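You operate a simulated robot arm through the tools that you are given. There is no shell and no other tool.

You are at the controls of a simulated two-armed robot. One attempt, no reset.

JOB
Pump both valves till their gauges show 6 bar.
Fine: move the blue hose end from valve to valve and put it back on its rest; the valves stay uncapped.

It is judged by the outcome, as a careful person would: the job done as asked, and still so three seconds after it is handed in. It fails if anything else is knocked over, pushed out of place, dropped, spilled or broken.

ROBOT AND FRAMES
Two 6-joint arms with fingered hands on one trunk that stands fixed in place. Base frame: the origin is at the foot of the trunk, x ahead of it, y to its left, z up; the work surface is at about z = 0.883. Readings come in m, degrees, newtons and seconds.
The left shoulder is at [0.02, 0.157, 0.829], the right one opposite. With the tool pointing down near the work surface each hand reaches from about 0.1 to 0.82 m from the base axis, measured 20 degrees to its own side. Payload 4.1 kg a hand.
Tool frame (each hand has its own): the origin (TCP) lies between the finger pads and is the grasp point; the fingertips stand 0.033 m ahead of it; z points along the fingers, y is the line along which they close. Largest opening 0.112 m; the body of the gripper starts 0.039 m behind the TCP. The gripper is a hand of 4 fingers: y runs from the thumb to the fingers, the wrist lies at [-0.016, -0.118, -0.2] in the tool frame, and closing takes about 1.5 s.
Orientation is told as [roll, pitch, yaw] about the base's x, y, z axes, in that order, counted from this pose: with the fingers straight down and the wrist toward the robot, the tool's x, y and z point along [0, 1, 0], [1, 0, 0] and [0, 0, -1] of the base frame.

CONTROLS
- The arms move only by the tool apply_moves. It takes "left_deltas", "right_deltas" or both (then of equal length, played together; a hand with none holds still); each is a list of rows, each a list of 6 numbers: the shift along the tool's x, y, z in mm, then the turn, a rotation vector about the tool's x, y, z in degrees. In form: [[dx, dy, dz, wx, wy, wz], ...]. A call has 1 to 20 rows; each row shifts and turns the commanded pose from where the row before left it, along the tool's axes as they then stand. "left_grip" and "right_grip" are, for a hand that has rows, the gripper command, from -1 (shut) to 1 (fully open), values between in proportion, set as the call begins (left out, the last holds). A row lasts 0.2 s, in which the tool goes at most 0.05 m and 8.6 degrees; a call with a longer step from one row to the next is refused whole, and so is a gripper value outside its range. A pose out of reach is approached as far as the arm can. The call stops where the force on the tool passes 40 N (or 10 N more than at its start, if that is more) or the arm is blocked; 0.2 s more then pass. Each finger travels about 0.072 m/s and halts on what it meets, pressing with about 21 N; the grip force reading is that of the motor and also rises with nothing between the fingers. The clock runs only during rows and for 0.2 s after the last one: add rows that do not move to give the fingers time. The reply holds the time, the measured pose of the TCP, the force on the tool along the base axes, the opening and the grip force, in the units named above and with some noise, with the torque about the TCP (base axes, N m) and any sound that the robot's microphone picked up.
- Cameras (640 x 400 px; columns grow to the right, rows downward): "scene" is now at [0.0735, -0.0105, 1.4762]; the picture's right is [-0.13, -0.99, 0.00], its down [-0.50, 0.07, -0.86] and it looks along [0.85, -0.12, -0.51] (base axes); focal length 326 px, centre (320, 200). "left" rides on the left gripper at [-0.066, -0.089, -0.13] in its tool frame; the picture's right is [-0.79, -0.29, 0.54], its down [0.55, -0.71, 0.44] and it looks along [0.26, 0.64, 0.72] (tool axes); focal length 247 px, centre (320, 200). "right" rides on the right gripper at [0.066, -0.089, -0.13] in its tool frame; the picture's right is [-0.79, 0.29, -0.54], its down [-0.55, -0.71, 0.44] and it looks along [-0.26, 0.64, 0.72] (tool axes); focal length 247 px, centre (320, 200). There is no depth. A picture from a camera that has moved, and an enlarged one, comes with that camera's place and axes in the base frame and with its lens. The place of the scene camera against the robot may be out by one fixed shift of up to 0.018 m in any direction.
- capture(camera): a new picture of that camera. The clock stands still meanwhile.
- set_fingers(index, middle, ring, thumb_bend, thumb_turn, hand): sets how far each is bent, from 0 (flat) to 100 (curled in); at 30 the hand is open as for a grip, at 70 the pads meet at the TCP. One left out holds its place. A second passes; each finger stops where it meets its share of the squeeze, and holds until it gets a number again. A gripper value or a shape takes the hand back. It gives what a move gives, with no picture; readings hold the bend of each and the force on the fingers (four entries, about 0 where the hand has none), thumb and palm. thumb_turn goes from beside the hand (0) to across from the fingers (100), as for a grip.
- hand_shape(shape, hand): the hand has 4 fingers and takes this shape, open, in about a second: jaw (thumb against the fingers, like two jaws); tri (thumb and two fingers); tip (a fingertip pinch); poke (one finger out to press); point (the index stretched); flat (the hand flat); cup (the hand cupped); fist (a fist). The gripper value then closes the fingers along that shape, each until it touches; the sizes above hold for jaw. It gives what a move gives, with no picture.
- head_to(pan, tilt): turns the head with the scene camera to pan (to the left, within 86 degrees either way) and tilt (down, from -29 to 69), counted from straight ahead of the robot. It gives what a move gives.
- enlarge(camera, box): a new picture of the part [left, top, right, bottom] of that camera's present view, enlarged. The clock stands still meanwhile.
- hand_in(): hands the job in; it is judged then, once.

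Places have to be worked out from the pictures, the camera data and where the tool is seen. Open the grippers and draw the arms clear of the work before you hand the job in, unless the task says otherwise.

The tools are called after ">>>" as a command line: name --argument value ..., lists and objects as JSON in quotes. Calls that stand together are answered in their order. apply_moves: Moves the arms, as the interface text tells. Its arguments: {"type":"object","properties":{"left_deltas":{"type":"array","items":{"type":"array","items":{"type":"number"}}},"left_grip":{"type":"number"},"right_deltas":{"type":"array","items":{"type":"array","items":{"type":"number"}}},"right_grip":{"type":"number"}},"required":[]} The other tools are called the same way: hand_shape (shape, hand) gives the hand a shape; set_fingers (index, middle, ring, thumb_bend, thumb_turn, hand) moves the fingers one by one; head_to (pan, tilt) turns the head that bears the scene camera; capture (camera) takes a picture; enlarge (camera, box) takes an enlarged picture of a part of a camera's view; hand_in () hands the job in.

At the start:

```text
time_s: 0.0
left_tool_pos: [0.4606, 0.0558, 1.2003]
left_tcp_rot: [0.0, 0.1, -12.0]
left_wrist_force: [-0.8, 0.8, -0.3]
left_torque: [-0.01, 0.02, 0.02]
left_finger_gap: 0.1118
left_finger_force: 0.0
left_shape: jaw
left_bend: [30.0, 30.0, 30.0, 30.0, 98.0]
left_finger forces: [0.1, 0.1, 0.0, 0.0, 0.1, 0.0]
right_tool_pos: [0.4861, -0.2992, 1.1943]
right_tcp_rot: [-0.1, -0.1, -11.9]
right_wrist_force: [-1.7, 0.6, -0.9]
right_torque: [0.03, 0.0, 0.01]
right_finger_gap: 0.1116
right_finger_force: 0.0
right_shape: jaw
right_bend: [30.0, 30.0, 30.0, 30.0, 98.0]
right_finger forces: [0.0, 0.0, 0.0, 0.1, 0.0, 0.0]
head pan, tilt: [-7.7, 30.5]
```

scene: 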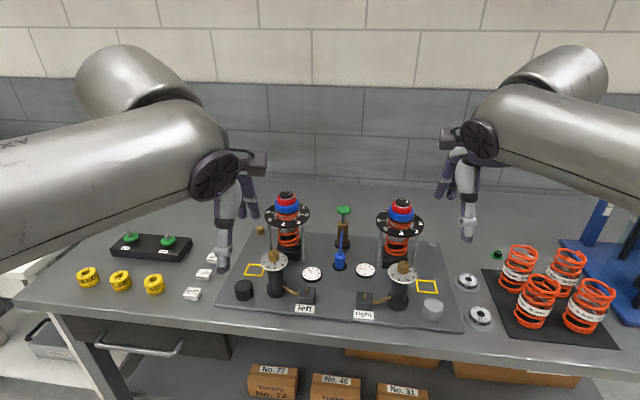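
right: 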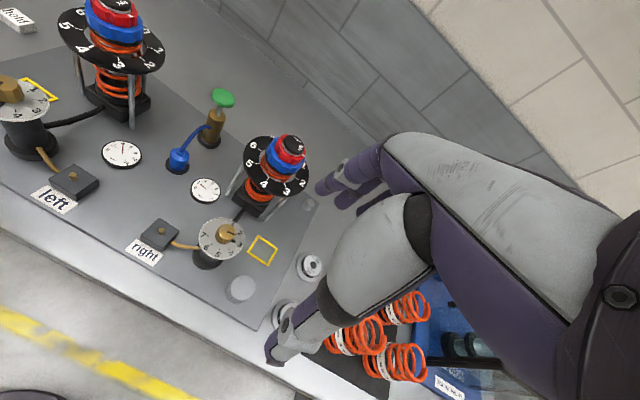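
left: 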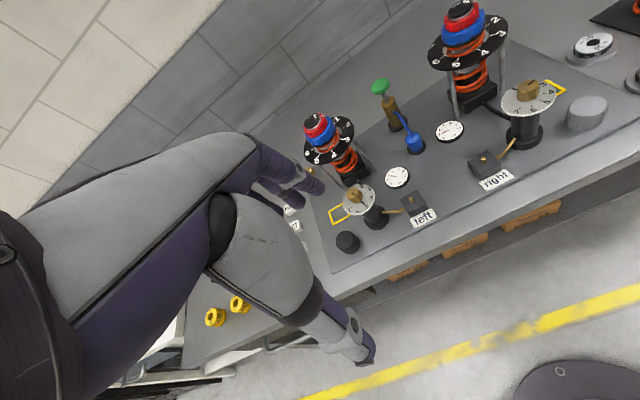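

I start by looking closely at the board: two valve assemblies, gauges, a blue hose end on a rest and a green-handled pump. I enlarge the scene view in several places.

>>> enlarge --camera "scene" --box '[220, 180, 470, 336]'

>>> enlarge --camera "scene" --box '[290, 190, 390, 290]'

>>> enlarge --camera "right" --box '[80, 60, 320, 300]'

>>> enlarge --camera "left" --box '[300, 60, 560, 260]'

```text
2.56 times, centred on (345, 258) of scene
camera zoom: at [0.0735, -0.0105, 1.4762], right [-0.13, -0.99, 0.0], down [-0.5, 0.07, -0.86], along [0.85, -0.12, -0.51], focal length 835 px, centre (256, 52)
```

zoom: 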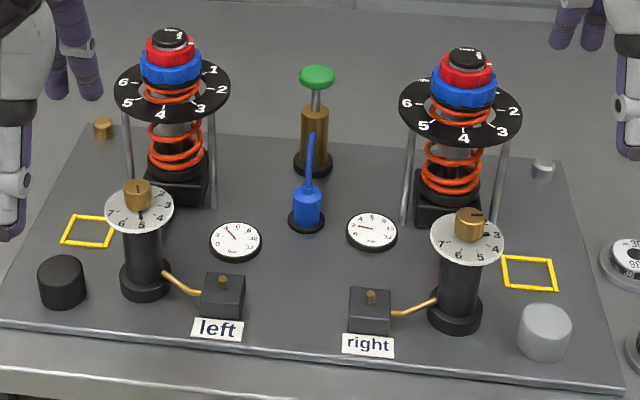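

```text
4.00 times, centred on (340, 240) of scene
camera zoom: at [0.0735, -0.0105, 1.4762], right [-0.13, -0.99, 0.0], down [-0.5, 0.07, -0.86], along [0.85, -0.12, -0.51], focal length 1304 px, centre (240, 40)
```

zoom: 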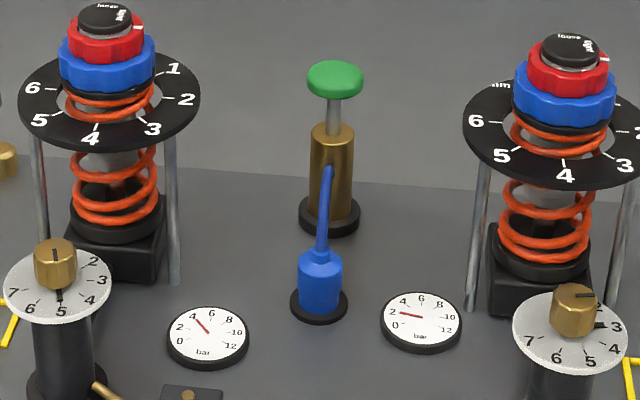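

```text
1.67 times, centred on (200, 180) of right
camera zoom: at [0.4136, -0.2154, 1.3227], right [0.12, -0.83, 0.54], down [-0.81, -0.4, -0.44], along [0.58, -0.38, -0.72], focal length 412 px, centre (520, 233)
```

zoom: 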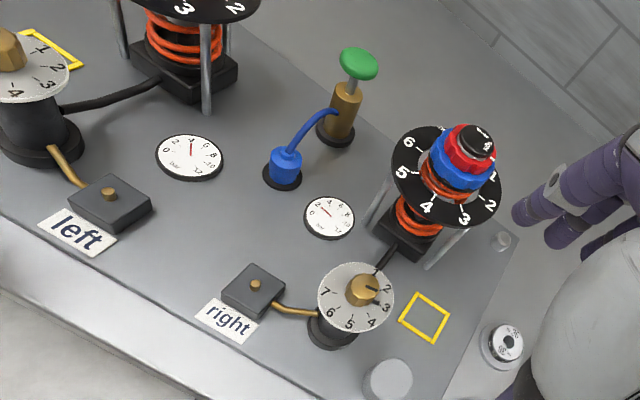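

```text
2.00 times, centred on (430, 160) of left
camera zoom: at [0.3588, 0.0109, 1.3302], right [-0.44, -0.72, -0.54], down [-0.58, 0.69, -0.44], along [0.68, 0.12, -0.72], focal length 494 px, centre (100, 280)
```

zoom: 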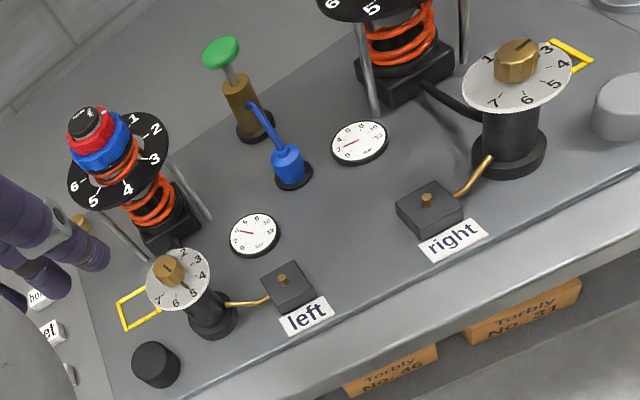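

The rest, pump, gauges and two small brass valve nubs on the boxes marked "left" and "right" are visible. I zoom in further on the gauges, the hose end and pump, and the hand.

>>> enlarge --camera "scene" --box '[298, 255, 380, 306]'

>>> enlarge --camera "scene" --box '[320, 200, 370, 276]'

>>> enlarge --camera "scene" --box '[180, 130, 290, 280]'

>>> enlarge --camera "left" --box '[360, 60, 520, 220]'

```text
7.80 times, centred on (339, 280) of scene
camera zoom: at [0.0735, -0.0105, 1.4762], right [-0.13, -0.99, 0.0], down [-0.5, 0.07, -0.86], along [0.85, -0.12, -0.51], focal length 2545 px, centre (172, -428)
```

zoom: 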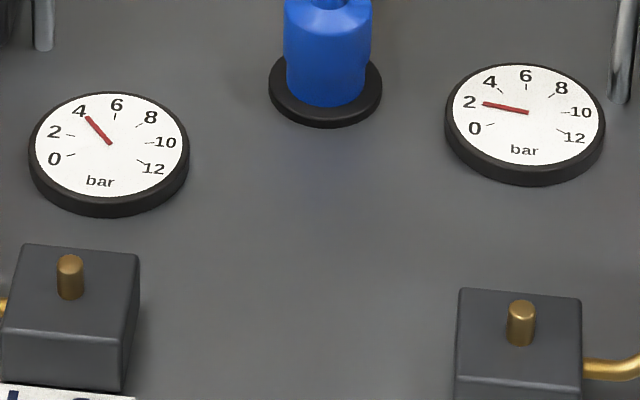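

```text
5.26 times, centred on (345, 238) of scene
camera zoom: at [0.0735, -0.0105, 1.4762], right [-0.13, -0.99, 0.0], down [-0.5, 0.07, -0.86], along [0.85, -0.12, -0.51], focal length 1716 px, centre (188, 0)
```

zoom: 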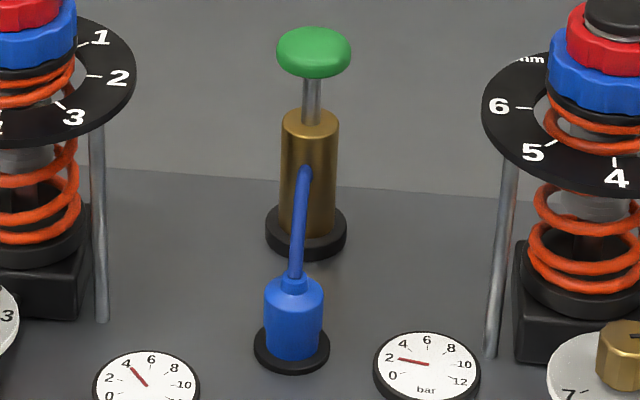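

```text
2.67 times, centred on (235, 205) of scene
camera zoom: at [0.0735, -0.0105, 1.4762], right [-0.13, -0.99, 0.0], down [-0.5, 0.07, -0.86], along [0.85, -0.12, -0.51], focal length 870 px, centre (547, 187)
```

zoom: 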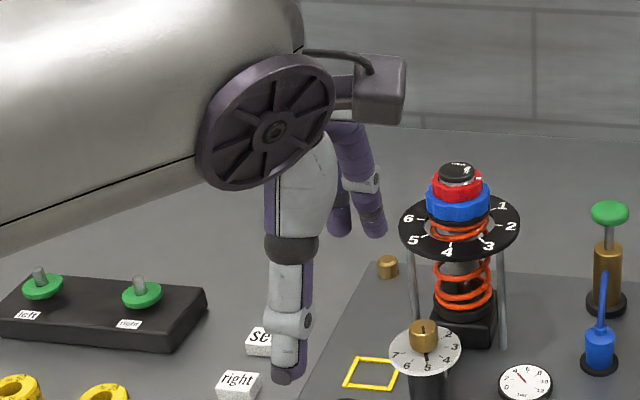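

```text
2.50 times, centred on (440, 140) of left
camera zoom: at [0.3588, 0.0109, 1.3302], right [-0.44, -0.72, -0.54], down [-0.58, 0.69, -0.44], along [0.68, 0.12, -0.72], focal length 617 px, centre (20, 350)
```

zoom: 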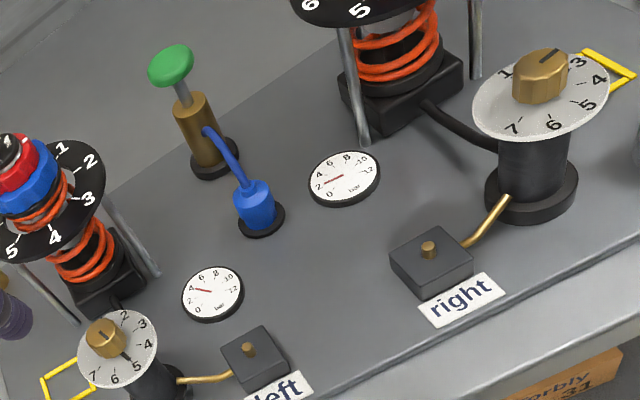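

Left gauge reads about 4 bar and right about 2 bar. The hose end is a blue cylinder about 29 mm across at roughly (0.684, -0.147), and the pump is at about (0.777, -0.173) with its knob near z=1.007. I turn the left hand so its jaws close sideways and the hose passes between them, staying high.

>>> apply_moves --left_deltas '[[0, 0, 0, 0, 0, 7.75], [0, 0, 0, 0, 0, 7.75], [0, 0, 0, 0, 0, 7.75], [0, 0, 0, 0, 0, 7.75], [0, 0, 0, 0, 0, 7.75], [0, 0, 0, 0, 0, 7.75], [0, 0, 0, 0, 0, 7.75], [0, 0, 0, 0, 0, 7.75], [0, 0, 0, 0, 0, 7.75], [0, 0, 0, 0, 0, 7.75], [0, 0, 0, 0, 0, 7.75], [0, 0, 0, 0, 0, 7.75]]'

```text
time_s: 2.6
left_tool_pos: [0.46, 0.0583, 1.2003]
left_tcp_rot: [0.2, 0.0, -105.0]
left_wrist_force: [0.4, 0.3, 0.4]
left_torque: [-0.03, -0.03, 0.03]
left_finger_gap: 0.1118
left_finger_force: 0.0
left_shape: jaw
left_bend: [30.0, 30.0, 30.0, 30.0, 98.0]
left_finger forces: [0.0, 0.0, 0.0, 0.1, 0.0, 0.1]
right_tool_pos: [0.4863, -0.2993, 1.193]
right_tcp_rot: [0.0, 0.0, -11.9]
right_wrist_force: [-0.4, -0.7, -0.7]
right_torque: [0.02, -0.04, 0.0]
right_finger_gap: 0.1113
right_finger_force: 0.0
right_shape: jaw
right_bend: [30.0, 30.0, 30.0, 30.0, 98.0]
right_finger forces: [0.0, 0.0, 0.0, 0.0, 0.0, 0.1]
head pan, tilt: [-7.7, 30.5]
```

The yaw of -105° was reached fine. Now I tilt the fingers forward about 40° and half-close the hand to look at its shape.

>>> apply_moves --left_deltas '[[0, 0, 0, 0, 8, 0], [0, 0, 0, 0, 8, 0], [0, 0, 0, 0, 8, 0], [0, 0, 0, 0, 8, 0], [0, 0, 0, 0, 8, 0]]' --left_grip 0.15

>>> capture --camera "scene"

>>> capture --camera "left"

>>> capture --camera "right"

```text
time_s: 3.8
left_tool_pos: [0.4607, 0.0568, 1.1993]
left_tcp_rot: [40.2, 0.1, -104.9]
left_wrist_force: [0.1, 0.2, 0.0]
left_torque: [0.01, 0.01, 0.03]
left_finger_gap: 0.0648
left_finger_force: 0.1
left_shape: jaw
left_bend: [75.0, 41.0, 38.0, 66.0, 100.0]
left_finger forces: [0.1, 0.0, 0.1, 0.0, 0.1, 0.0]
right_tool_pos: [0.486, -0.2989, 1.1932]
right_tcp_rot: [0.0, 0.1, -11.9]
right_wrist_force: [0.7, 0.2, -0.3]
right_torque: [0.01, 0.02, -0.01]
right_finger_gap: 0.1121
right_finger_force: 0.2
right_shape: jaw
right_bend: [30.0, 30.0, 30.0, 30.0, 98.0]
right_finger forces: [0.1, 0.0, 0.0, 0.0, 0.0, 0.0]
head pan, tilt: [-7.7, 30.5]
```

```text
taken
```

scene: 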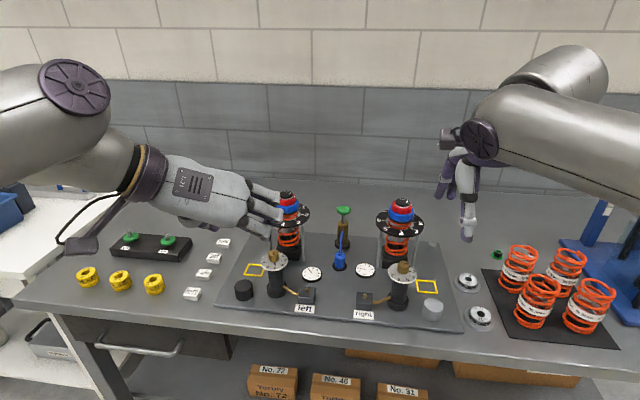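

```text
taken
camera left: at [0.3532, 0.1774, 1.2573], right [-0.18, 0.34, -0.92], down [0.86, 0.51, 0.02], along [0.48, -0.79, -0.39], focal length 247 px, centre (320, 200)
```

left: 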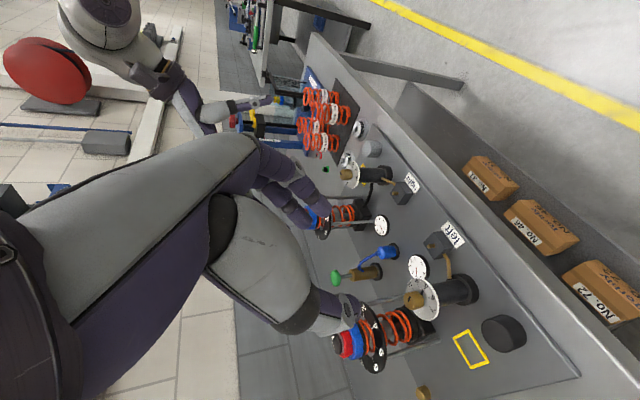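

```text
taken
camera right: at [0.4138, -0.2156, 1.3226], right [0.12, -0.83, 0.54], down [-0.81, -0.39, -0.44], along [0.58, -0.38, -0.72], focal length 247 px, centre (320, 200)
```

right: 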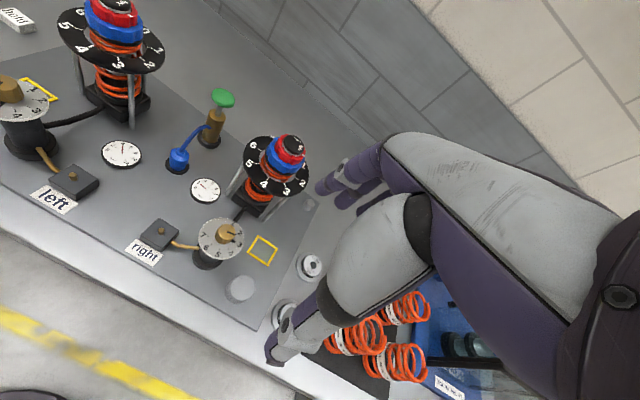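

The hand is a human-like one seen from its back. I enlarge the hand to understand where thumb and fingers are relative to the tool point.

>>> enlarge --camera "scene" --box '[150, 130, 310, 270]'

>>> enlarge --camera "left" --box '[200, 120, 420, 360]'

```text
2.86 times, centred on (230, 200) of scene
camera zoom: at [0.0738, -0.0106, 1.4762], right [-0.13, -0.99, 0.0], down [-0.5, 0.07, -0.86], along [0.85, -0.12, -0.51], focal length 932 px, centre (577, 200)
```

zoom: 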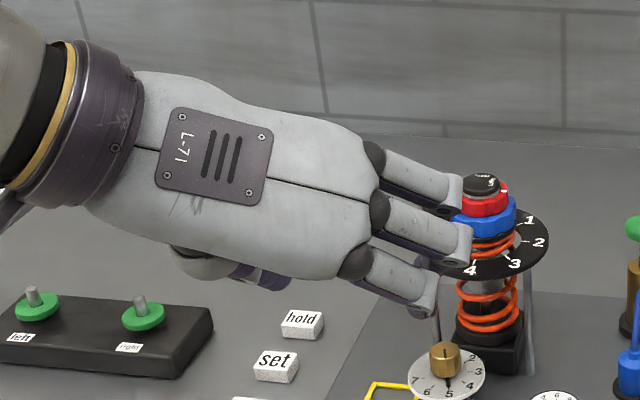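

```text
1.67 times, centred on (310, 240) of left
camera zoom: at [0.3532, 0.1774, 1.2573], right [-0.18, 0.34, -0.92], down [0.86, 0.51, 0.02], along [0.48, -0.79, -0.39], focal length 412 px, centre (337, 133)
```

zoom: 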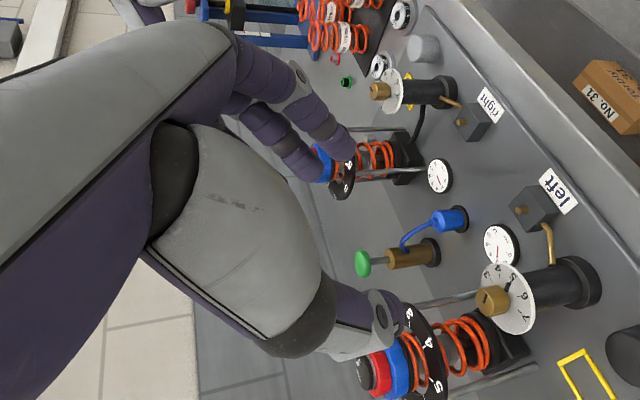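

The three fingers fan along tool x with the index on the camera side. I try the fingertip-pinch shape, which may be better for the slim hose end in the tight space.

>>> hand_shape --hand "left" --shape "tip"

>>> enlarge --camera "scene" --box '[150, 130, 310, 270]'

>>> enlarge --camera "left" --box '[200, 120, 420, 360]'

>>> enlarge --camera "right" --box '[0, 0, 240, 150]'

```text
time_s: 4.7
left_tool_pos: [0.4605, 0.057, 1.2]
left_tcp_rot: [40.0, 0.0, -104.9]
left_wrist_force: [0.0, 0.0, -0.4]
left_torque: [0.02, -0.02, 0.02]
left_finger_gap: 0.1119
left_finger_force: 0.1
left_shape: tip
left_bend: [30.0, 97.0, 99.0, 30.0, 98.0]
left_finger forces: [0.0, 0.0, 0.1, 0.0, 0.0, 0.0]
right_tool_pos: [0.4868, -0.2985, 1.1943]
right_tcp_rot: [0.0, 0.0, -11.9]
right_wrist_force: [-0.2, 0.3, 0.9]
right_torque: [0.0, 0.01, 0.0]
right_finger_gap: 0.1115
right_finger_force: 0.1
right_shape: jaw
right_bend: [30.0, 30.0, 30.0, 30.0, 98.0]
right_finger forces: [0.0, 0.0, 0.0, 0.0, 0.0, 0.1]
head pan, tilt: [-7.7, 30.5]
```

```text
2.86 times, centred on (230, 200) of scene
camera zoom: at [0.0735, -0.0105, 1.4762], right [-0.13, -0.99, 0.0], down [-0.5, 0.07, -0.86], along [0.85, -0.12, -0.51], focal length 932 px, centre (577, 200)
```

zoom: 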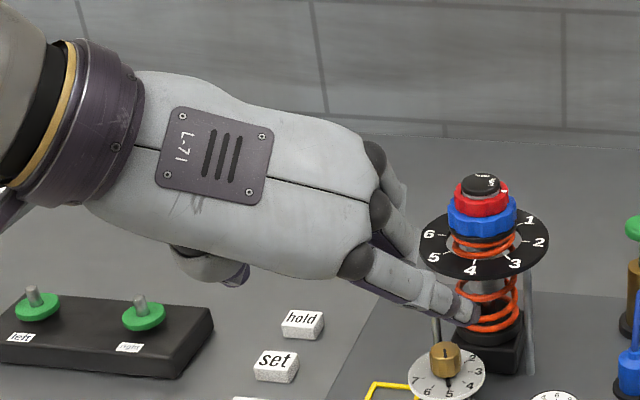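

```text
1.67 times, centred on (310, 240) of left
camera zoom: at [0.3532, 0.1775, 1.2577], right [-0.18, 0.34, -0.92], down [0.86, 0.51, 0.02], along [0.47, -0.79, -0.39], focal length 412 px, centre (337, 133)
```

zoom: 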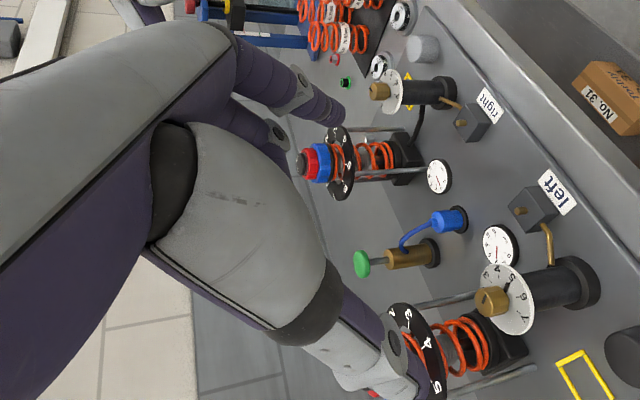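

```text
2.67 times, centred on (120, 75) of right
camera zoom: at [0.4136, -0.2154, 1.3227], right [0.12, -0.83, 0.54], down [-0.81, -0.4, -0.44], along [0.58, -0.38, -0.72], focal length 659 px, centre (853, 533)
```

zoom: 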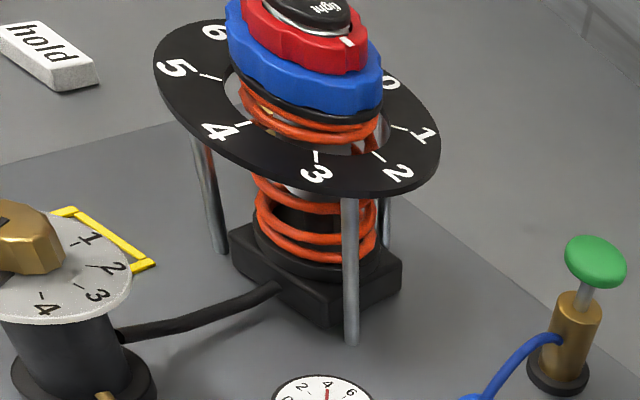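

In the tip shape the middle and ring fingers curl away, leaving thumb and index. I close it in the air to see where the pads meet relative to the TCP.

>>> apply_moves --left_deltas '[[0, 0, 0, 0, 0, 0], [0, 0, 0, 0, 0, 0], [0, 0, 0, 0, 0, 0], [0, 0, 0, 0, 0, 0], [0, 0, 0, 0, 0, 0], [0, 0, 0, 0, 0, 0]]' --left_grip -0.5

>>> enlarge --camera "scene" --box '[150, 130, 310, 270]'

>>> enlarge --camera "left" --box '[200, 120, 420, 360]'

```text
time_s: 6.1
left_tool_pos: [0.4603, 0.0578, 1.2006]
left_tcp_rot: [40.0, 0.1, -104.9]
left_wrist_force: [0.7, 0.5, 0.2]
left_torque: [-0.04, 0.01, -0.02]
left_finger_gap: 0.0284
left_finger_force: 0.0
left_shape: tip
left_bend: [75.0, 97.0, 99.0, 74.0, 100.0]
left_finger forces: [0.0, 0.1, 0.1, 0.0, 0.0, 0.0]
right_tool_pos: [0.4882, -0.2974, 1.1952]
right_tcp_rot: [0.0, -0.1, -12.0]
right_wrist_force: [0.3, 0.0, -0.1]
right_torque: [-0.01, -0.02, 0.01]
right_finger_gap: 0.1115
right_finger_force: 0.0
right_shape: jaw
right_bend: [30.0, 30.0, 30.0, 30.0, 98.0]
right_finger forces: [0.0, 0.0, 0.0, 0.1, 0.1, 0.0]
head pan, tilt: [-7.7, 30.5]
```

```text
2.86 times, centred on (230, 200) of scene
camera zoom: at [0.0735, -0.0105, 1.4762], right [-0.13, -0.99, 0.0], down [-0.5, 0.07, -0.86], along [0.85, -0.12, -0.51], focal length 932 px, centre (577, 200)
```

zoom: 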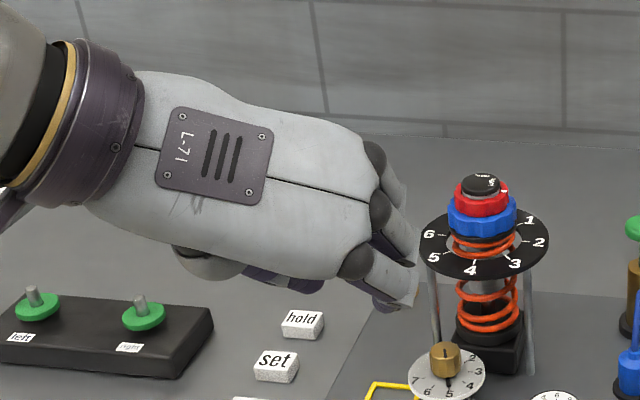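

```text
1.67 times, centred on (310, 240) of left
camera zoom: at [0.3531, 0.1775, 1.2576], right [-0.18, 0.34, -0.92], down [0.86, 0.51, 0.02], along [0.47, -0.79, -0.39], focal length 412 px, centre (337, 133)
```

zoom: 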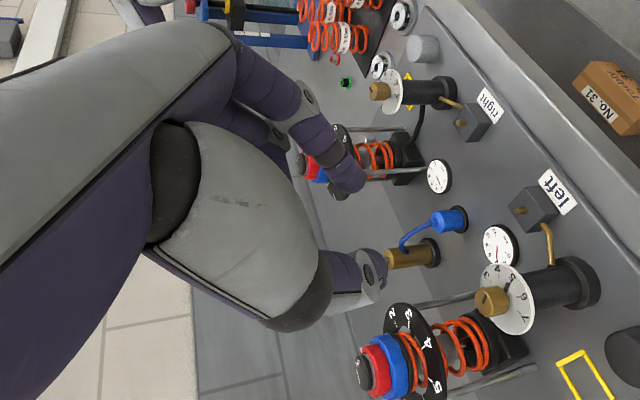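

The pads meet on the tool axis (pixel of the tips matches x≈0), so the pinch works around the TCP. I swing the left hand yaw to -80° (wrist stays behind the reservoirs), reopen to about 60 mm, and move the right hand a little right, turning it so that its camera looks at the board.

>>> apply_moves --left_deltas '[[0, 0, 0, 5.34, 0, -6.36], [0, 0, 0, 5.34, 0, -6.36], [0, 0, 0, 5.34, 0, -6.36], [0, 0, 0, 0, 0, 0], [0, 0, 0, 0, 0, 0], [0, 0, 0, 0, 0, 0], [0, 0, 0, 0, 0, 0]]' --left_grip 0.1 --right_deltas '[[-40, 0, 0, 0, 0, 0], [-40, 0, 0, 0, 0, 0], [0, 0, 0, 0, 0, -8.4], [0, 0, 0, 0, 0, -8.4], [0, 0, 0, 0, 0, -8.4], [0, 0, 0, 0, 0, -8.4], [0, 0, 0, 0, 0, -8.4]]'

>>> capture --camera "right"

>>> capture --camera "scene"

```text
time_s: 7.7
left_tool_pos: [0.4596, 0.0566, 1.2002]
left_tcp_rot: [40.1, 0.0, -80.0]
left_wrist_force: [0.1, -0.4, 1.3]
left_torque: [0.03, 0.01, 0.01]
left_finger_gap: 0.0611
left_finger_force: 0.0
left_shape: tip
left_bend: [75.0, 97.0, 99.0, 68.0, 100.0]
left_finger forces: [0.0, 0.0, 0.0, 0.0, 0.0, 0.0]
right_tool_pos: [0.4701, -0.3777, 1.1936]
right_tcp_rot: [0.0, 0.0, 30.1]
right_wrist_force: [-0.1, 0.8, -1.1]
right_torque: [-0.01, 0.0, 0.01]
right_finger_gap: 0.1116
right_finger_force: 0.0
right_shape: jaw
right_bend: [30.0, 30.0, 30.0, 30.0, 98.0]
right_finger forces: [0.0, 0.0, 0.0, 0.1, 0.2, 0.0]
head pan, tilt: [-7.7, 30.5]
```

```text
taken
camera right: at [0.3604, -0.3646, 1.323], right [0.65, -0.54, 0.54], down [-0.33, -0.84, -0.44], along [0.69, 0.1, -0.72], focal length 247 px, centre (320, 200)
```

right: 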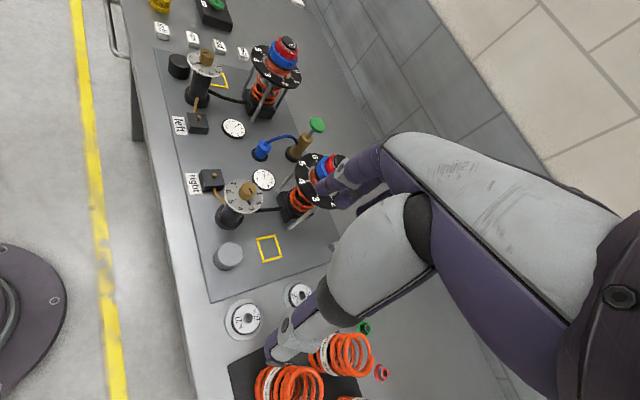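

```text
taken
```

scene: 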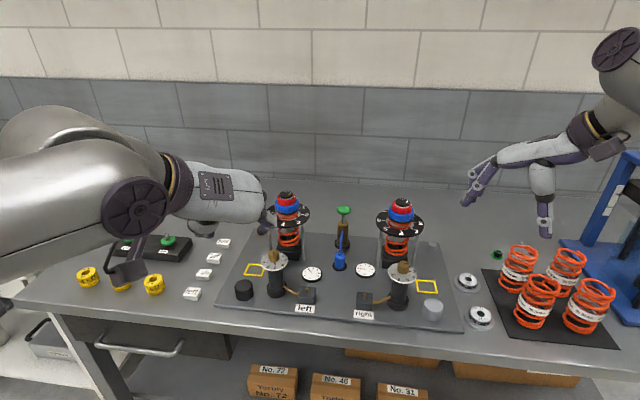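

Both arms are placed well. I move the left hand over to a pre-grasp point about 12 cm up and back along the finger axis from the hose end.

>>> apply_moves --left_deltas '[[7.8, 38.4, 6.5, 0, 0, 0], [7.8, 38.4, 6.5, 0, 0, 0], [7.8, 38.4, 6.5, 0, 0, 0], [7.8, 38.4, 6.5, 0, 0, 0], [7.8, 38.4, 6.5, 0, 0, 0], [7.8, 38.4, 6.5, 0, 0, 0], [-15.6, 1.7, 33.4, 0, 0, 0], [-15.6, 1.7, 33.4, 0, 0, 0], [-15.6, 1.7, 33.4, 0, 0, 0], [-15.6, 1.7, 33.4, 0, 0, 0], [-15.6, 1.7, 33.4, 0, 0, 0]]'

>>> capture --camera "left"

>>> capture --camera "right"

>>> capture --camera "scene"

```text
time_s: 10.1
left_tool_pos: [0.6068, -0.1596, 1.0218]
left_tcp_rot: [40.1, 0.0, -79.9]
left_wrist_force: [-1.0, -0.6, 0.2]
left_torque: [0.03, -0.03, 0.03]
left_finger_gap: 0.0613
left_finger_force: 0.0
left_shape: tip
left_bend: [75.0, 97.0, 99.0, 68.0, 100.0]
left_finger forces: [0.0, 0.1, 0.0, 0.0, 0.0, 0.0]
right_tool_pos: [0.4696, -0.377, 1.1941]
right_tcp_rot: [0.0, 0.1, 30.1]
right_wrist_force: [-0.5, 0.4, 0.7]
right_torque: [0.02, -0.04, 0.01]
right_finger_gap: 0.1119
right_finger_force: 0.1
right_shape: jaw
right_bend: [30.0, 30.0, 30.0, 30.0, 98.0]
right_finger forces: [0.0, 0.0, 0.1, 0.0, 0.0, 0.0]
head pan, tilt: [-7.7, 30.5]
```

```text
taken
camera left: at [0.4602, -0.0953, 1.0793], right [-0.31, 0.24, -0.92], down [0.57, 0.82, 0.02], along [0.76, -0.52, -0.39], focal length 247 px, centre (320, 200)
```

left: 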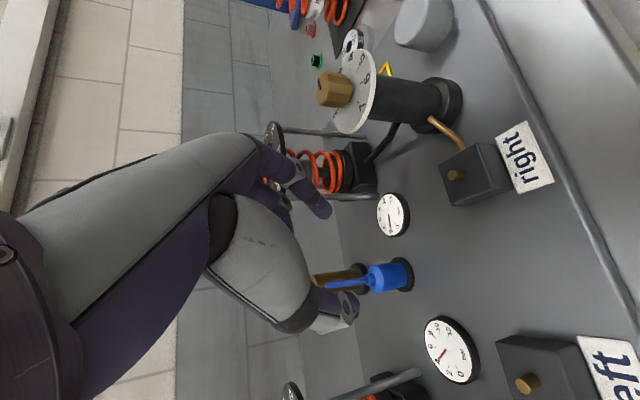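

```text
taken
camera right: at [0.3604, -0.3646, 1.3229], right [0.65, -0.54, 0.54], down [-0.34, -0.83, -0.44], along [0.69, 0.1, -0.72], focal length 247 px, centre (320, 200)
```

right: 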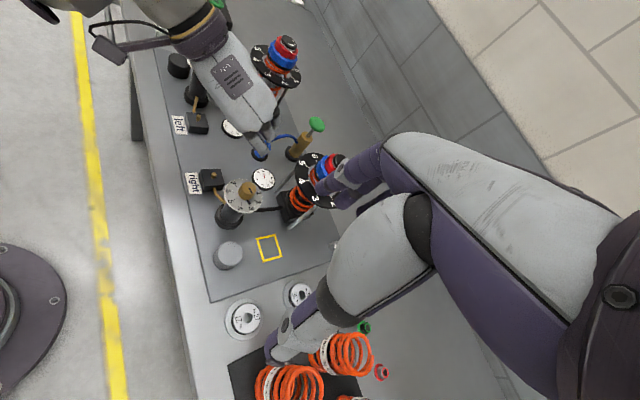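

```text
taken
```

scene: 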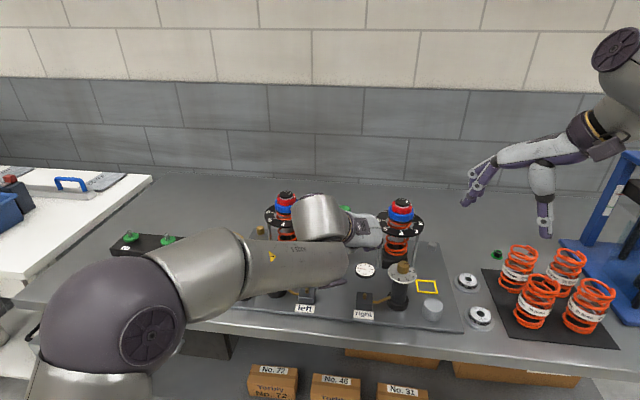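

The left camera now gives a clear view; hose end base works out at (0.684, -0.147), matching earlier estimates. I zoom in to check the fingertips' line-up with it.

>>> enlarge --camera "left" --box '[260, 180, 460, 380]'

>>> enlarge --camera "right" --box '[180, 60, 340, 220]'

```text
2.00 times, centred on (360, 280) of left
camera zoom: at [0.4602, -0.0953, 1.0793], right [-0.31, 0.24, -0.92], down [0.57, 0.82, 0.02], along [0.76, -0.52, -0.39], focal length 494 px, centre (240, 40)
```

zoom: 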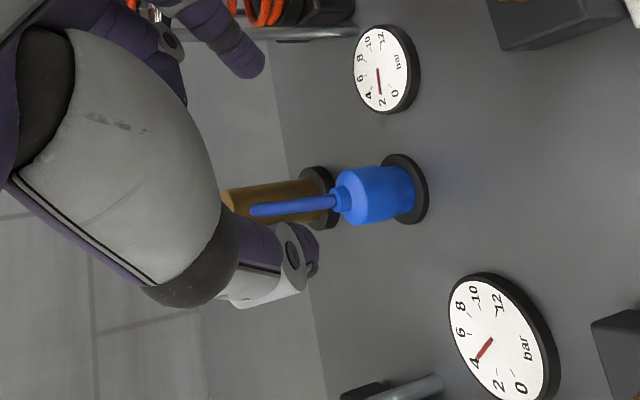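

```text
2.50 times, centred on (260, 140) of right
camera zoom: at [0.3604, -0.3646, 1.3229], right [0.65, -0.54, 0.54], down [-0.34, -0.83, -0.44], along [0.69, 0.1, -0.72], focal length 617 px, centre (470, 350)
```

zoom: 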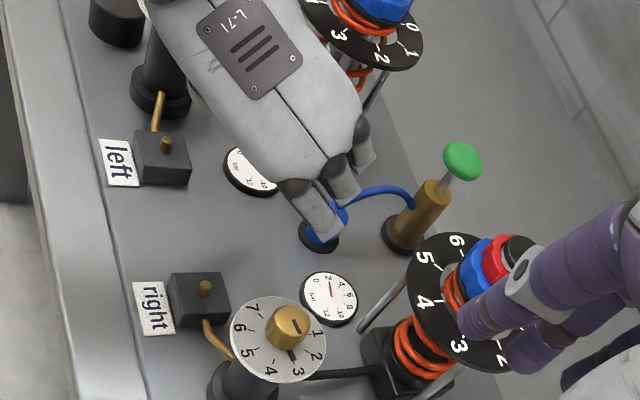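

The pinch midpoint lines up with the hose end along the finger axis. I advance 90 mm along the fingers and check.

>>> apply_moves --left_deltas '[[0.2, 0.2, 22.5, 0, 0, 0], [0.2, 0.2, 22.5, 0, 0, 0], [0.2, 0.2, 22.5, 0, 0, 0], [0.2, 0.2, 22.5, 0, 0, 0]]'

>>> enlarge --camera "left" --box '[240, 160, 460, 360]'

>>> enlarge --camera "right" --box '[180, 60, 340, 220]'

```text
time_s: 11.1
left_tool_pos: [0.6667, -0.1504, 0.9524]
left_tcp_rot: [40.1, -0.1, -80.1]
left_wrist_force: [0.1, 0.2, 0.9]
left_torque: [0.05, -0.04, 0.02]
left_finger_gap: 0.0614
left_finger_force: 0.1
left_shape: tip
left_bend: [75.0, 97.0, 99.0, 68.0, 100.0]
left_finger forces: [0.1, 0.1, 0.1, 0.0, 0.1, 0.0]
right_tool_pos: [0.469, -0.3772, 1.1932]
right_tcp_rot: [0.0, 0.1, 30.1]
right_wrist_force: [0.2, 0.3, -0.2]
right_torque: [-0.02, 0.0, 0.03]
right_finger_gap: 0.1116
right_finger_force: 0.0
right_shape: jaw
right_bend: [30.0, 30.0, 30.0, 30.0, 98.0]
right_finger forces: [0.0, 0.0, 0.0, 0.0, 0.0, 0.0]
head pan, tilt: [-7.7, 30.5]
```

```text
2.00 times, centred on (350, 260) of left
camera zoom: at [0.5188, -0.0852, 1.0114], right [-0.31, 0.24, -0.92], down [0.57, 0.82, 0.02], along [0.76, -0.52, -0.39], focal length 494 px, centre (260, 80)
```

zoom: 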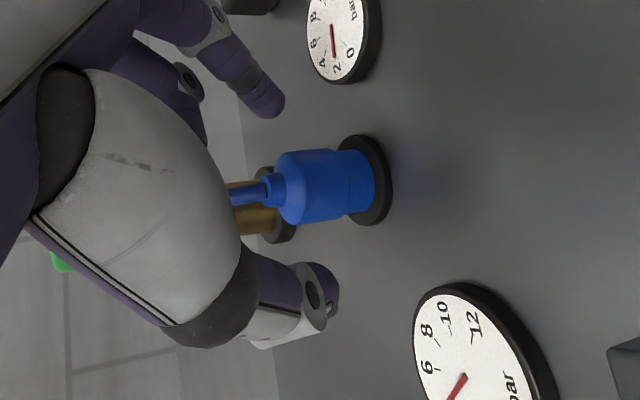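

```text
2.50 times, centred on (260, 140) of right
camera zoom: at [0.3605, -0.3645, 1.3229], right [0.65, -0.54, 0.54], down [-0.34, -0.83, -0.44], along [0.69, 0.1, -0.72], focal length 617 px, centre (470, 350)
```

zoom: 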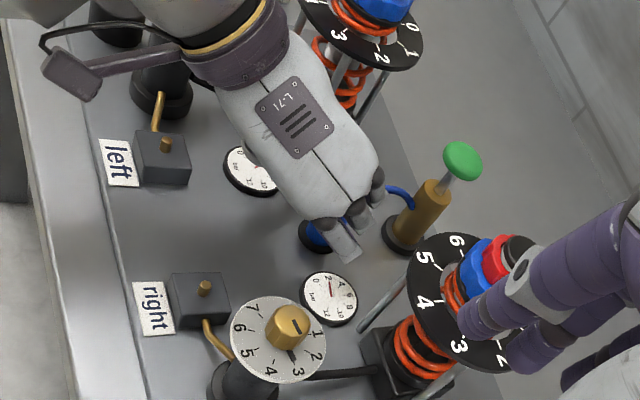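

The hose end sits between thumb and index; its body spans about z 0.893–0.933. I move the last 33 mm and close the pinch.

>>> apply_moves --left_deltas '[[-1.3, -0.4, 11, 0, 0, 0], [-1.3, -0.4, 11, 0, 0, 0], [-1.3, -0.4, 10.5, 0, 0, 0]]'

>>> enlarge --camera "left" --box '[240, 160, 460, 360]'

```text
time_s: 11.9
left_tool_pos: [0.6845, -0.1457, 0.9278]
left_tcp_rot: [40.0, 0.0, -80.0]
left_wrist_force: [-0.7, 0.1, 0.2]
left_torque: [-0.04, -0.04, 0.0]
left_finger_gap: 0.0611
left_finger_force: 0.0
left_shape: tip
left_bend: [75.0, 97.0, 99.0, 68.0, 100.0]
left_finger forces: [0.0, 0.1, 0.1, 0.0, 0.0, 0.0]
right_tool_pos: [0.4708, -0.3766, 1.1935]
right_tcp_rot: [0.0, -0.1, 30.2]
right_wrist_force: [-0.1, 0.3, -0.4]
right_torque: [0.01, -0.02, 0.04]
right_finger_gap: 0.1119
right_finger_force: 0.1
right_shape: jaw
right_bend: [30.0, 30.0, 30.0, 30.0, 98.0]
right_finger forces: [0.1, 0.0, 0.0, 0.1, 0.1, 0.1]
head pan, tilt: [-7.7, 30.5]
```

```text
2.00 times, centred on (350, 260) of left
camera zoom: at [0.5362, -0.081, 0.984], right [-0.31, 0.24, -0.92], down [0.57, 0.82, 0.02], along [0.76, -0.52, -0.39], focal length 494 px, centre (260, 80)
```

zoom: 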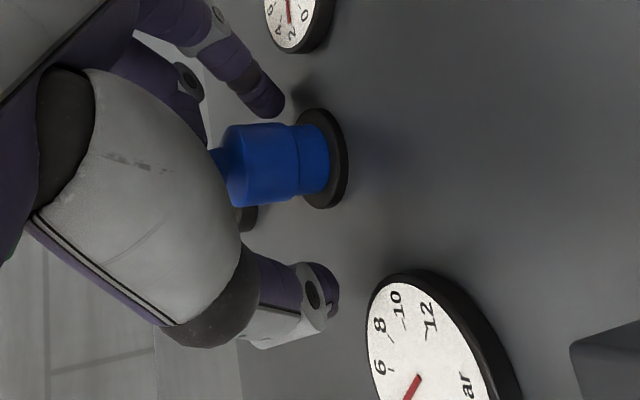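

The blue body lies centred between thumb and index. I close the pinch with still rows.

>>> apply_moves --left_deltas '[[0, 0, 0, 0, 0, 0], [0, 0, 0, 0, 0, 0], [0, 0, 0, 0, 0, 0], [0, 0, 0, 0, 0, 0], [0, 0, 0, 0, 0, 0], [0, 0, 0, 0, 0, 0], [0, 0, 0, 0, 0, 0]]' --left_grip -1

>>> enlarge --camera "left" --box '[240, 160, 460, 360]'

>>> enlarge --camera "right" --box '[180, 60, 340, 220]'

```text
time_s: 13.5
left_tool_pos: [0.6841, -0.1463, 0.927]
left_tcp_rot: [40.1, 0.0, -80.1]
left_wrist_force: [2.5, -4.6, 1.3]
left_torque: [-0.2, -0.11, -0.03]
left_finger_gap: 0.021
left_finger_force: 21.0
left_shape: tip
left_bend: [74.0, 100.0, 100.0, 76.0, 100.0]
left_finger forces: [19.9, 0.0, 0.0, 0.1, 13.9, 0.0]
right_tool_pos: [0.4692, -0.3781, 1.1927]
right_tcp_rot: [-0.1, 0.0, 30.1]
right_wrist_force: [-0.3, -0.2, 0.2]
right_torque: [0.01, 0.02, -0.04]
right_finger_gap: 0.1115
right_finger_force: 0.1
right_shape: jaw
right_bend: [30.0, 30.0, 30.0, 30.0, 98.0]
right_finger forces: [0.0, 0.0, 0.1, 0.1, 0.0, 0.0]
head pan, tilt: [-7.7, 30.5]
```

```text
2.00 times, centred on (350, 260) of left
camera zoom: at [0.5362, -0.0813, 0.9845], right [-0.31, 0.24, -0.92], down [0.57, 0.82, 0.02], along [0.76, -0.52, -0.39], focal length 494 px, centre (260, 80)
```

zoom: 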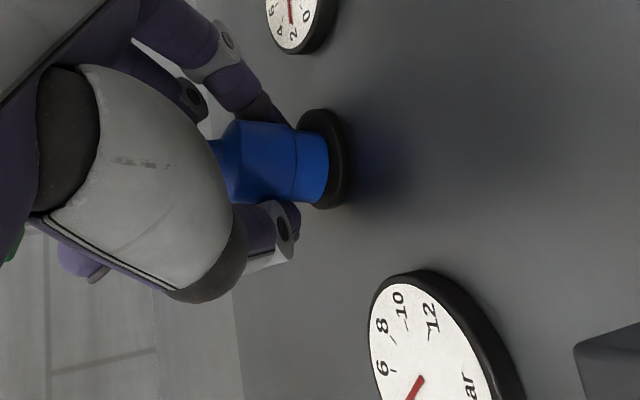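

```text
2.50 times, centred on (260, 140) of right
camera zoom: at [0.3607, -0.3646, 1.3228], right [0.65, -0.54, 0.54], down [-0.34, -0.83, -0.44], along [0.69, 0.1, -0.72], focal length 617 px, centre (470, 350)
```

zoom: 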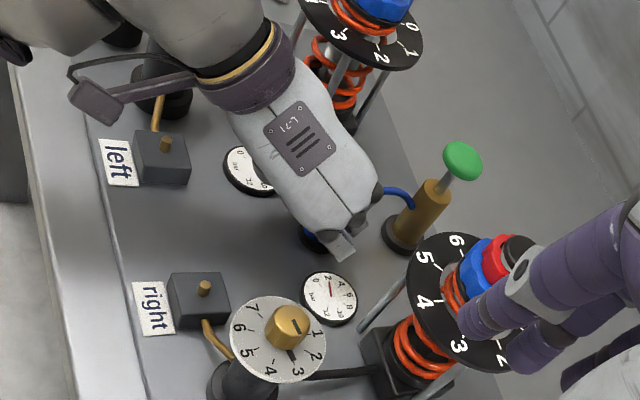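

The hose end is gripped (19.9 N / 13.9 N, gap 21 mm). I lift it straight up 40 mm slowly.

>>> apply_moves --left_deltas '[[6.4, 0, -7.7, 0, 0, 0], [6.4, 0, -7.7, 0, 0, 0], [6.4, 0, -7.7, 0, 0, 0], [6.4, 0, -7.7, 0, 0, 0]]'

>>> capture --camera "left"

>>> enlarge --camera "right" --box '[180, 60, 340, 220]'

```text
time_s: 14.5
left_tool_pos: [0.6864, -0.1442, 0.9635]
left_tcp_rot: [39.9, 0.1, -80.0]
left_wrist_force: [0.2, 0.2, -1.0]
left_torque: [0.03, 0.01, 0.01]
left_finger_gap: 0.0202
left_finger_force: 20.5
left_shape: tip
left_bend: [74.0, 100.0, 100.0, 76.0, 100.0]
left_finger forces: [17.8, 0.0, 0.1, 0.0, 16.1, 0.0]
left hand out of reach, approached as far as the arm can: row 1, 2
right_tool_pos: [0.4707, -0.3772, 1.1941]
right_tcp_rot: [0.0, 0.1, 30.1]
right_wrist_force: [-0.1, 0.1, -0.1]
right_torque: [0.0, 0.0, 0.01]
right_finger_gap: 0.1115
right_finger_force: 0.1
right_shape: jaw
right_bend: [30.0, 30.0, 30.0, 30.0, 98.0]
right_finger forces: [0.0, 0.0, 0.1, 0.0, 0.1, 0.0]
head pan, tilt: [-7.7, 30.5]
```

```text
taken
camera left: at [0.5387, -0.0797, 1.021], right [-0.31, 0.24, -0.92], down [0.57, 0.82, 0.02], along [0.76, -0.52, -0.39], focal length 247 px, centre (320, 200)
```

left: 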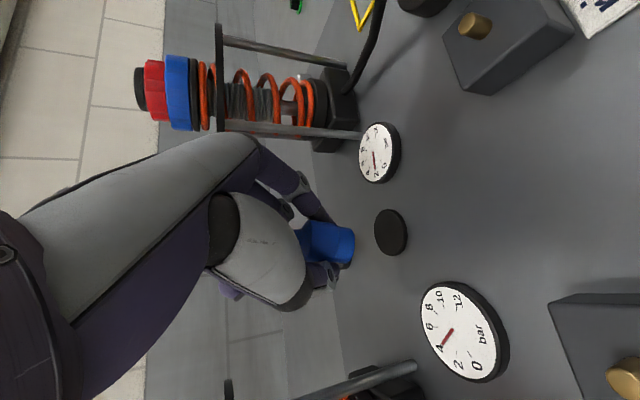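

```text
2.50 times, centred on (260, 140) of right
camera zoom: at [0.3608, -0.3645, 1.3228], right [0.65, -0.54, 0.54], down [-0.34, -0.83, -0.44], along [0.69, 0.1, -0.72], focal length 617 px, centre (470, 350)
```

zoom: 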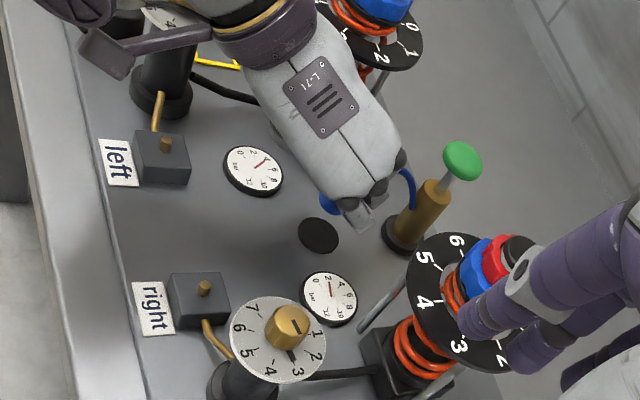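

The hose end came off its rest cleanly and the rest disc is visible. I zoom in to find the hose end's offset to the TCP before moving to the left valve (nub tip computed at about (0.591, -0.055, 0.921)).

>>> enlarge --camera "left" --box '[260, 170, 420, 310]'

>>> enlarge --camera "right" --box '[220, 80, 310, 170]'

>>> enlarge --camera "scene" --box '[280, 190, 440, 330]'

```text
2.86 times, centred on (340, 240) of left
camera zoom: at [0.5387, -0.0797, 1.021], right [-0.31, 0.24, -0.92], down [0.57, 0.82, 0.02], along [0.76, -0.52, -0.39], focal length 706 px, centre (263, 86)
```

zoom: 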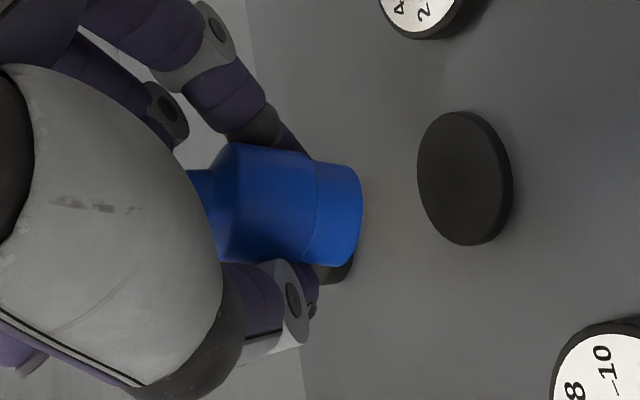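

```text
4.44 times, centred on (265, 125) of right
camera zoom: at [0.3608, -0.3645, 1.3228], right [0.65, -0.54, 0.54], down [-0.34, -0.83, -0.44], along [0.69, 0.1, -0.72], focal length 1098 px, centre (564, 533)
```

zoom: 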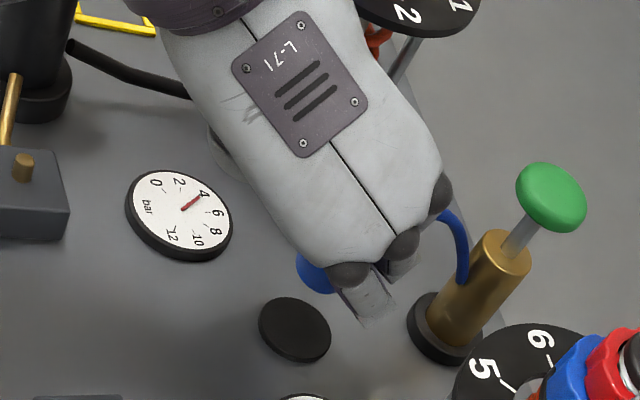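

```text
2.86 times, centred on (360, 260) of scene
camera zoom: at [0.0737, -0.0104, 1.4762], right [-0.13, -0.99, 0.0], down [-0.5, 0.07, -0.86], along [0.85, -0.12, -0.51], focal length 932 px, centre (206, 29)
```

zoom: 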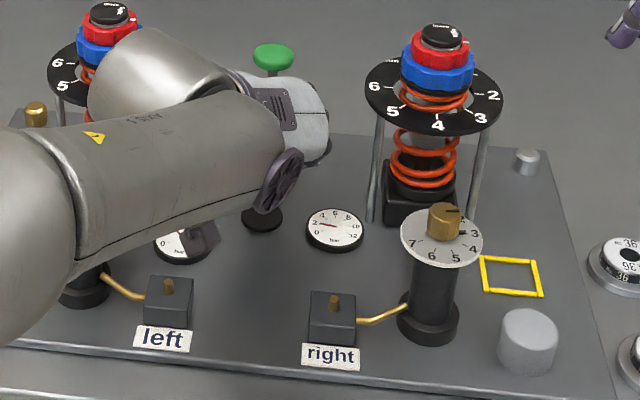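

The hose end seems tilted about 10–13° in the pinch. I lift a bit and carry it to hover over the left valve, while turning the right hand so its camera sees the hose end from the right side.

>>> apply_moves --left_deltas '[[11.7, 0, -14, 0, 0, 0], [11.7, 0, -14, 0, 0, 0], [-10.7, -17.4, -9, 0, 0, 0], [-10.7, -17.4, -9, 0, 0, 0], [-10.7, -17.4, -9, 0, 0, 0], [-10.7, -17.4, -9, 0, 0, 0], [-10.7, -17.4, -9, 0, 0, 0], [-10.7, -17.4, -9, 0, 0, 0]]' --right_deltas '[[0, 0, 0, 0, 0, -5.6], [0, 0, 0, 0, 0, -5.6], [0, 0, 0, 0, 0, -5.6], [0, 0, 0, 0, 0, -5.6], [0, 0, 0, 0, 0, -5.6], [0, 0, 0, 0, 0, -5.6], [0, 0, 0, 0, 0, -5.6], [0, 0, 0, 0, 0, -5.6]]'

>>> capture --camera "left"

>>> capture --camera "right"

>>> capture --camera "scene"

```text
time_s: 16.3
left_tool_pos: [0.6028, -0.0678, 1.0035]
left_tcp_rot: [40.0, 0.1, -79.9]
left_wrist_force: [-0.2, -0.3, -1.2]
left_torque: [-0.02, -0.02, -0.02]
left_finger_gap: 0.0204
left_finger_force: 20.6
left_shape: tip
left_bend: [74.0, 100.0, 100.0, 76.0, 100.0]
left_finger forces: [17.7, 0.0, 0.0, 0.0, 16.3, 0.1]
left hand out of reach, approached as far as the arm can: row 6, 8
right_tool_pos: [0.4623, -0.3696, 1.184]
right_tcp_rot: [-0.2, -0.1, 74.9]
right_wrist_force: [0.2, -0.5, 0.4]
right_torque: [-0.02, -0.05, 0.05]
right_finger_gap: 0.1119
right_finger_force: 0.1
right_shape: jaw
right_bend: [30.0, 30.0, 30.0, 30.0, 98.0]
right_finger forces: [0.1, 0.1, 0.0, 0.0, 0.1, 0.0]
right hand out of reach, approached as far as the arm can: row 8
head pan, tilt: [-7.7, 30.5]
```

```text
taken
camera left: at [0.4552, -0.0041, 1.0607], right [-0.31, 0.24, -0.92], down [0.57, 0.82, 0.02], along [0.76, -0.52, -0.39], focal length 247 px, centre (320, 200)
```

left: 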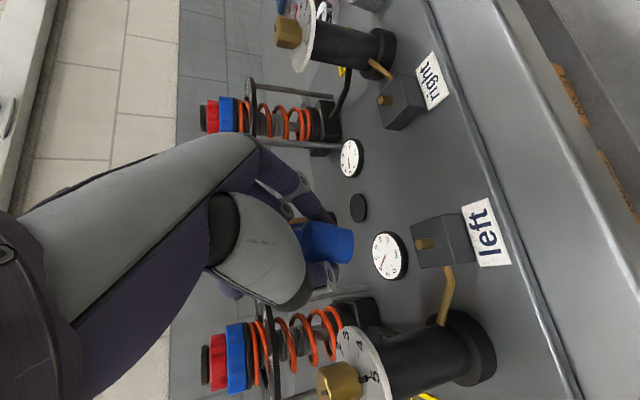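

```text
taken
camera right: at [0.376, -0.4384, 1.3132], right [0.84, 0.07, 0.54], down [0.35, -0.83, -0.43], along [0.42, 0.55, -0.72], focal length 247 px, centre (320, 200)
```

right: 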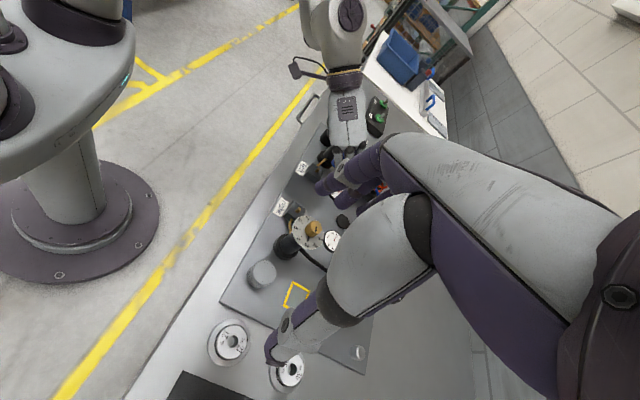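

```text
taken
```

scene: 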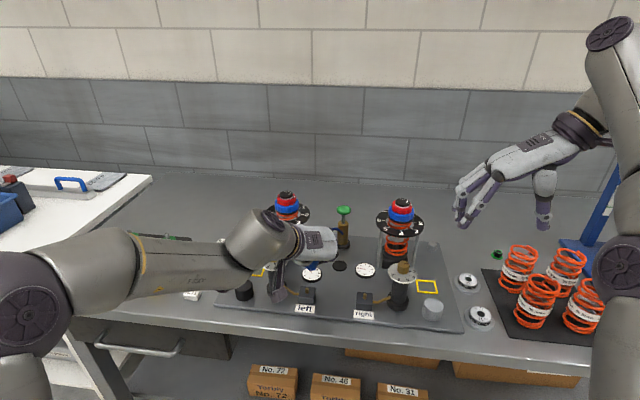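

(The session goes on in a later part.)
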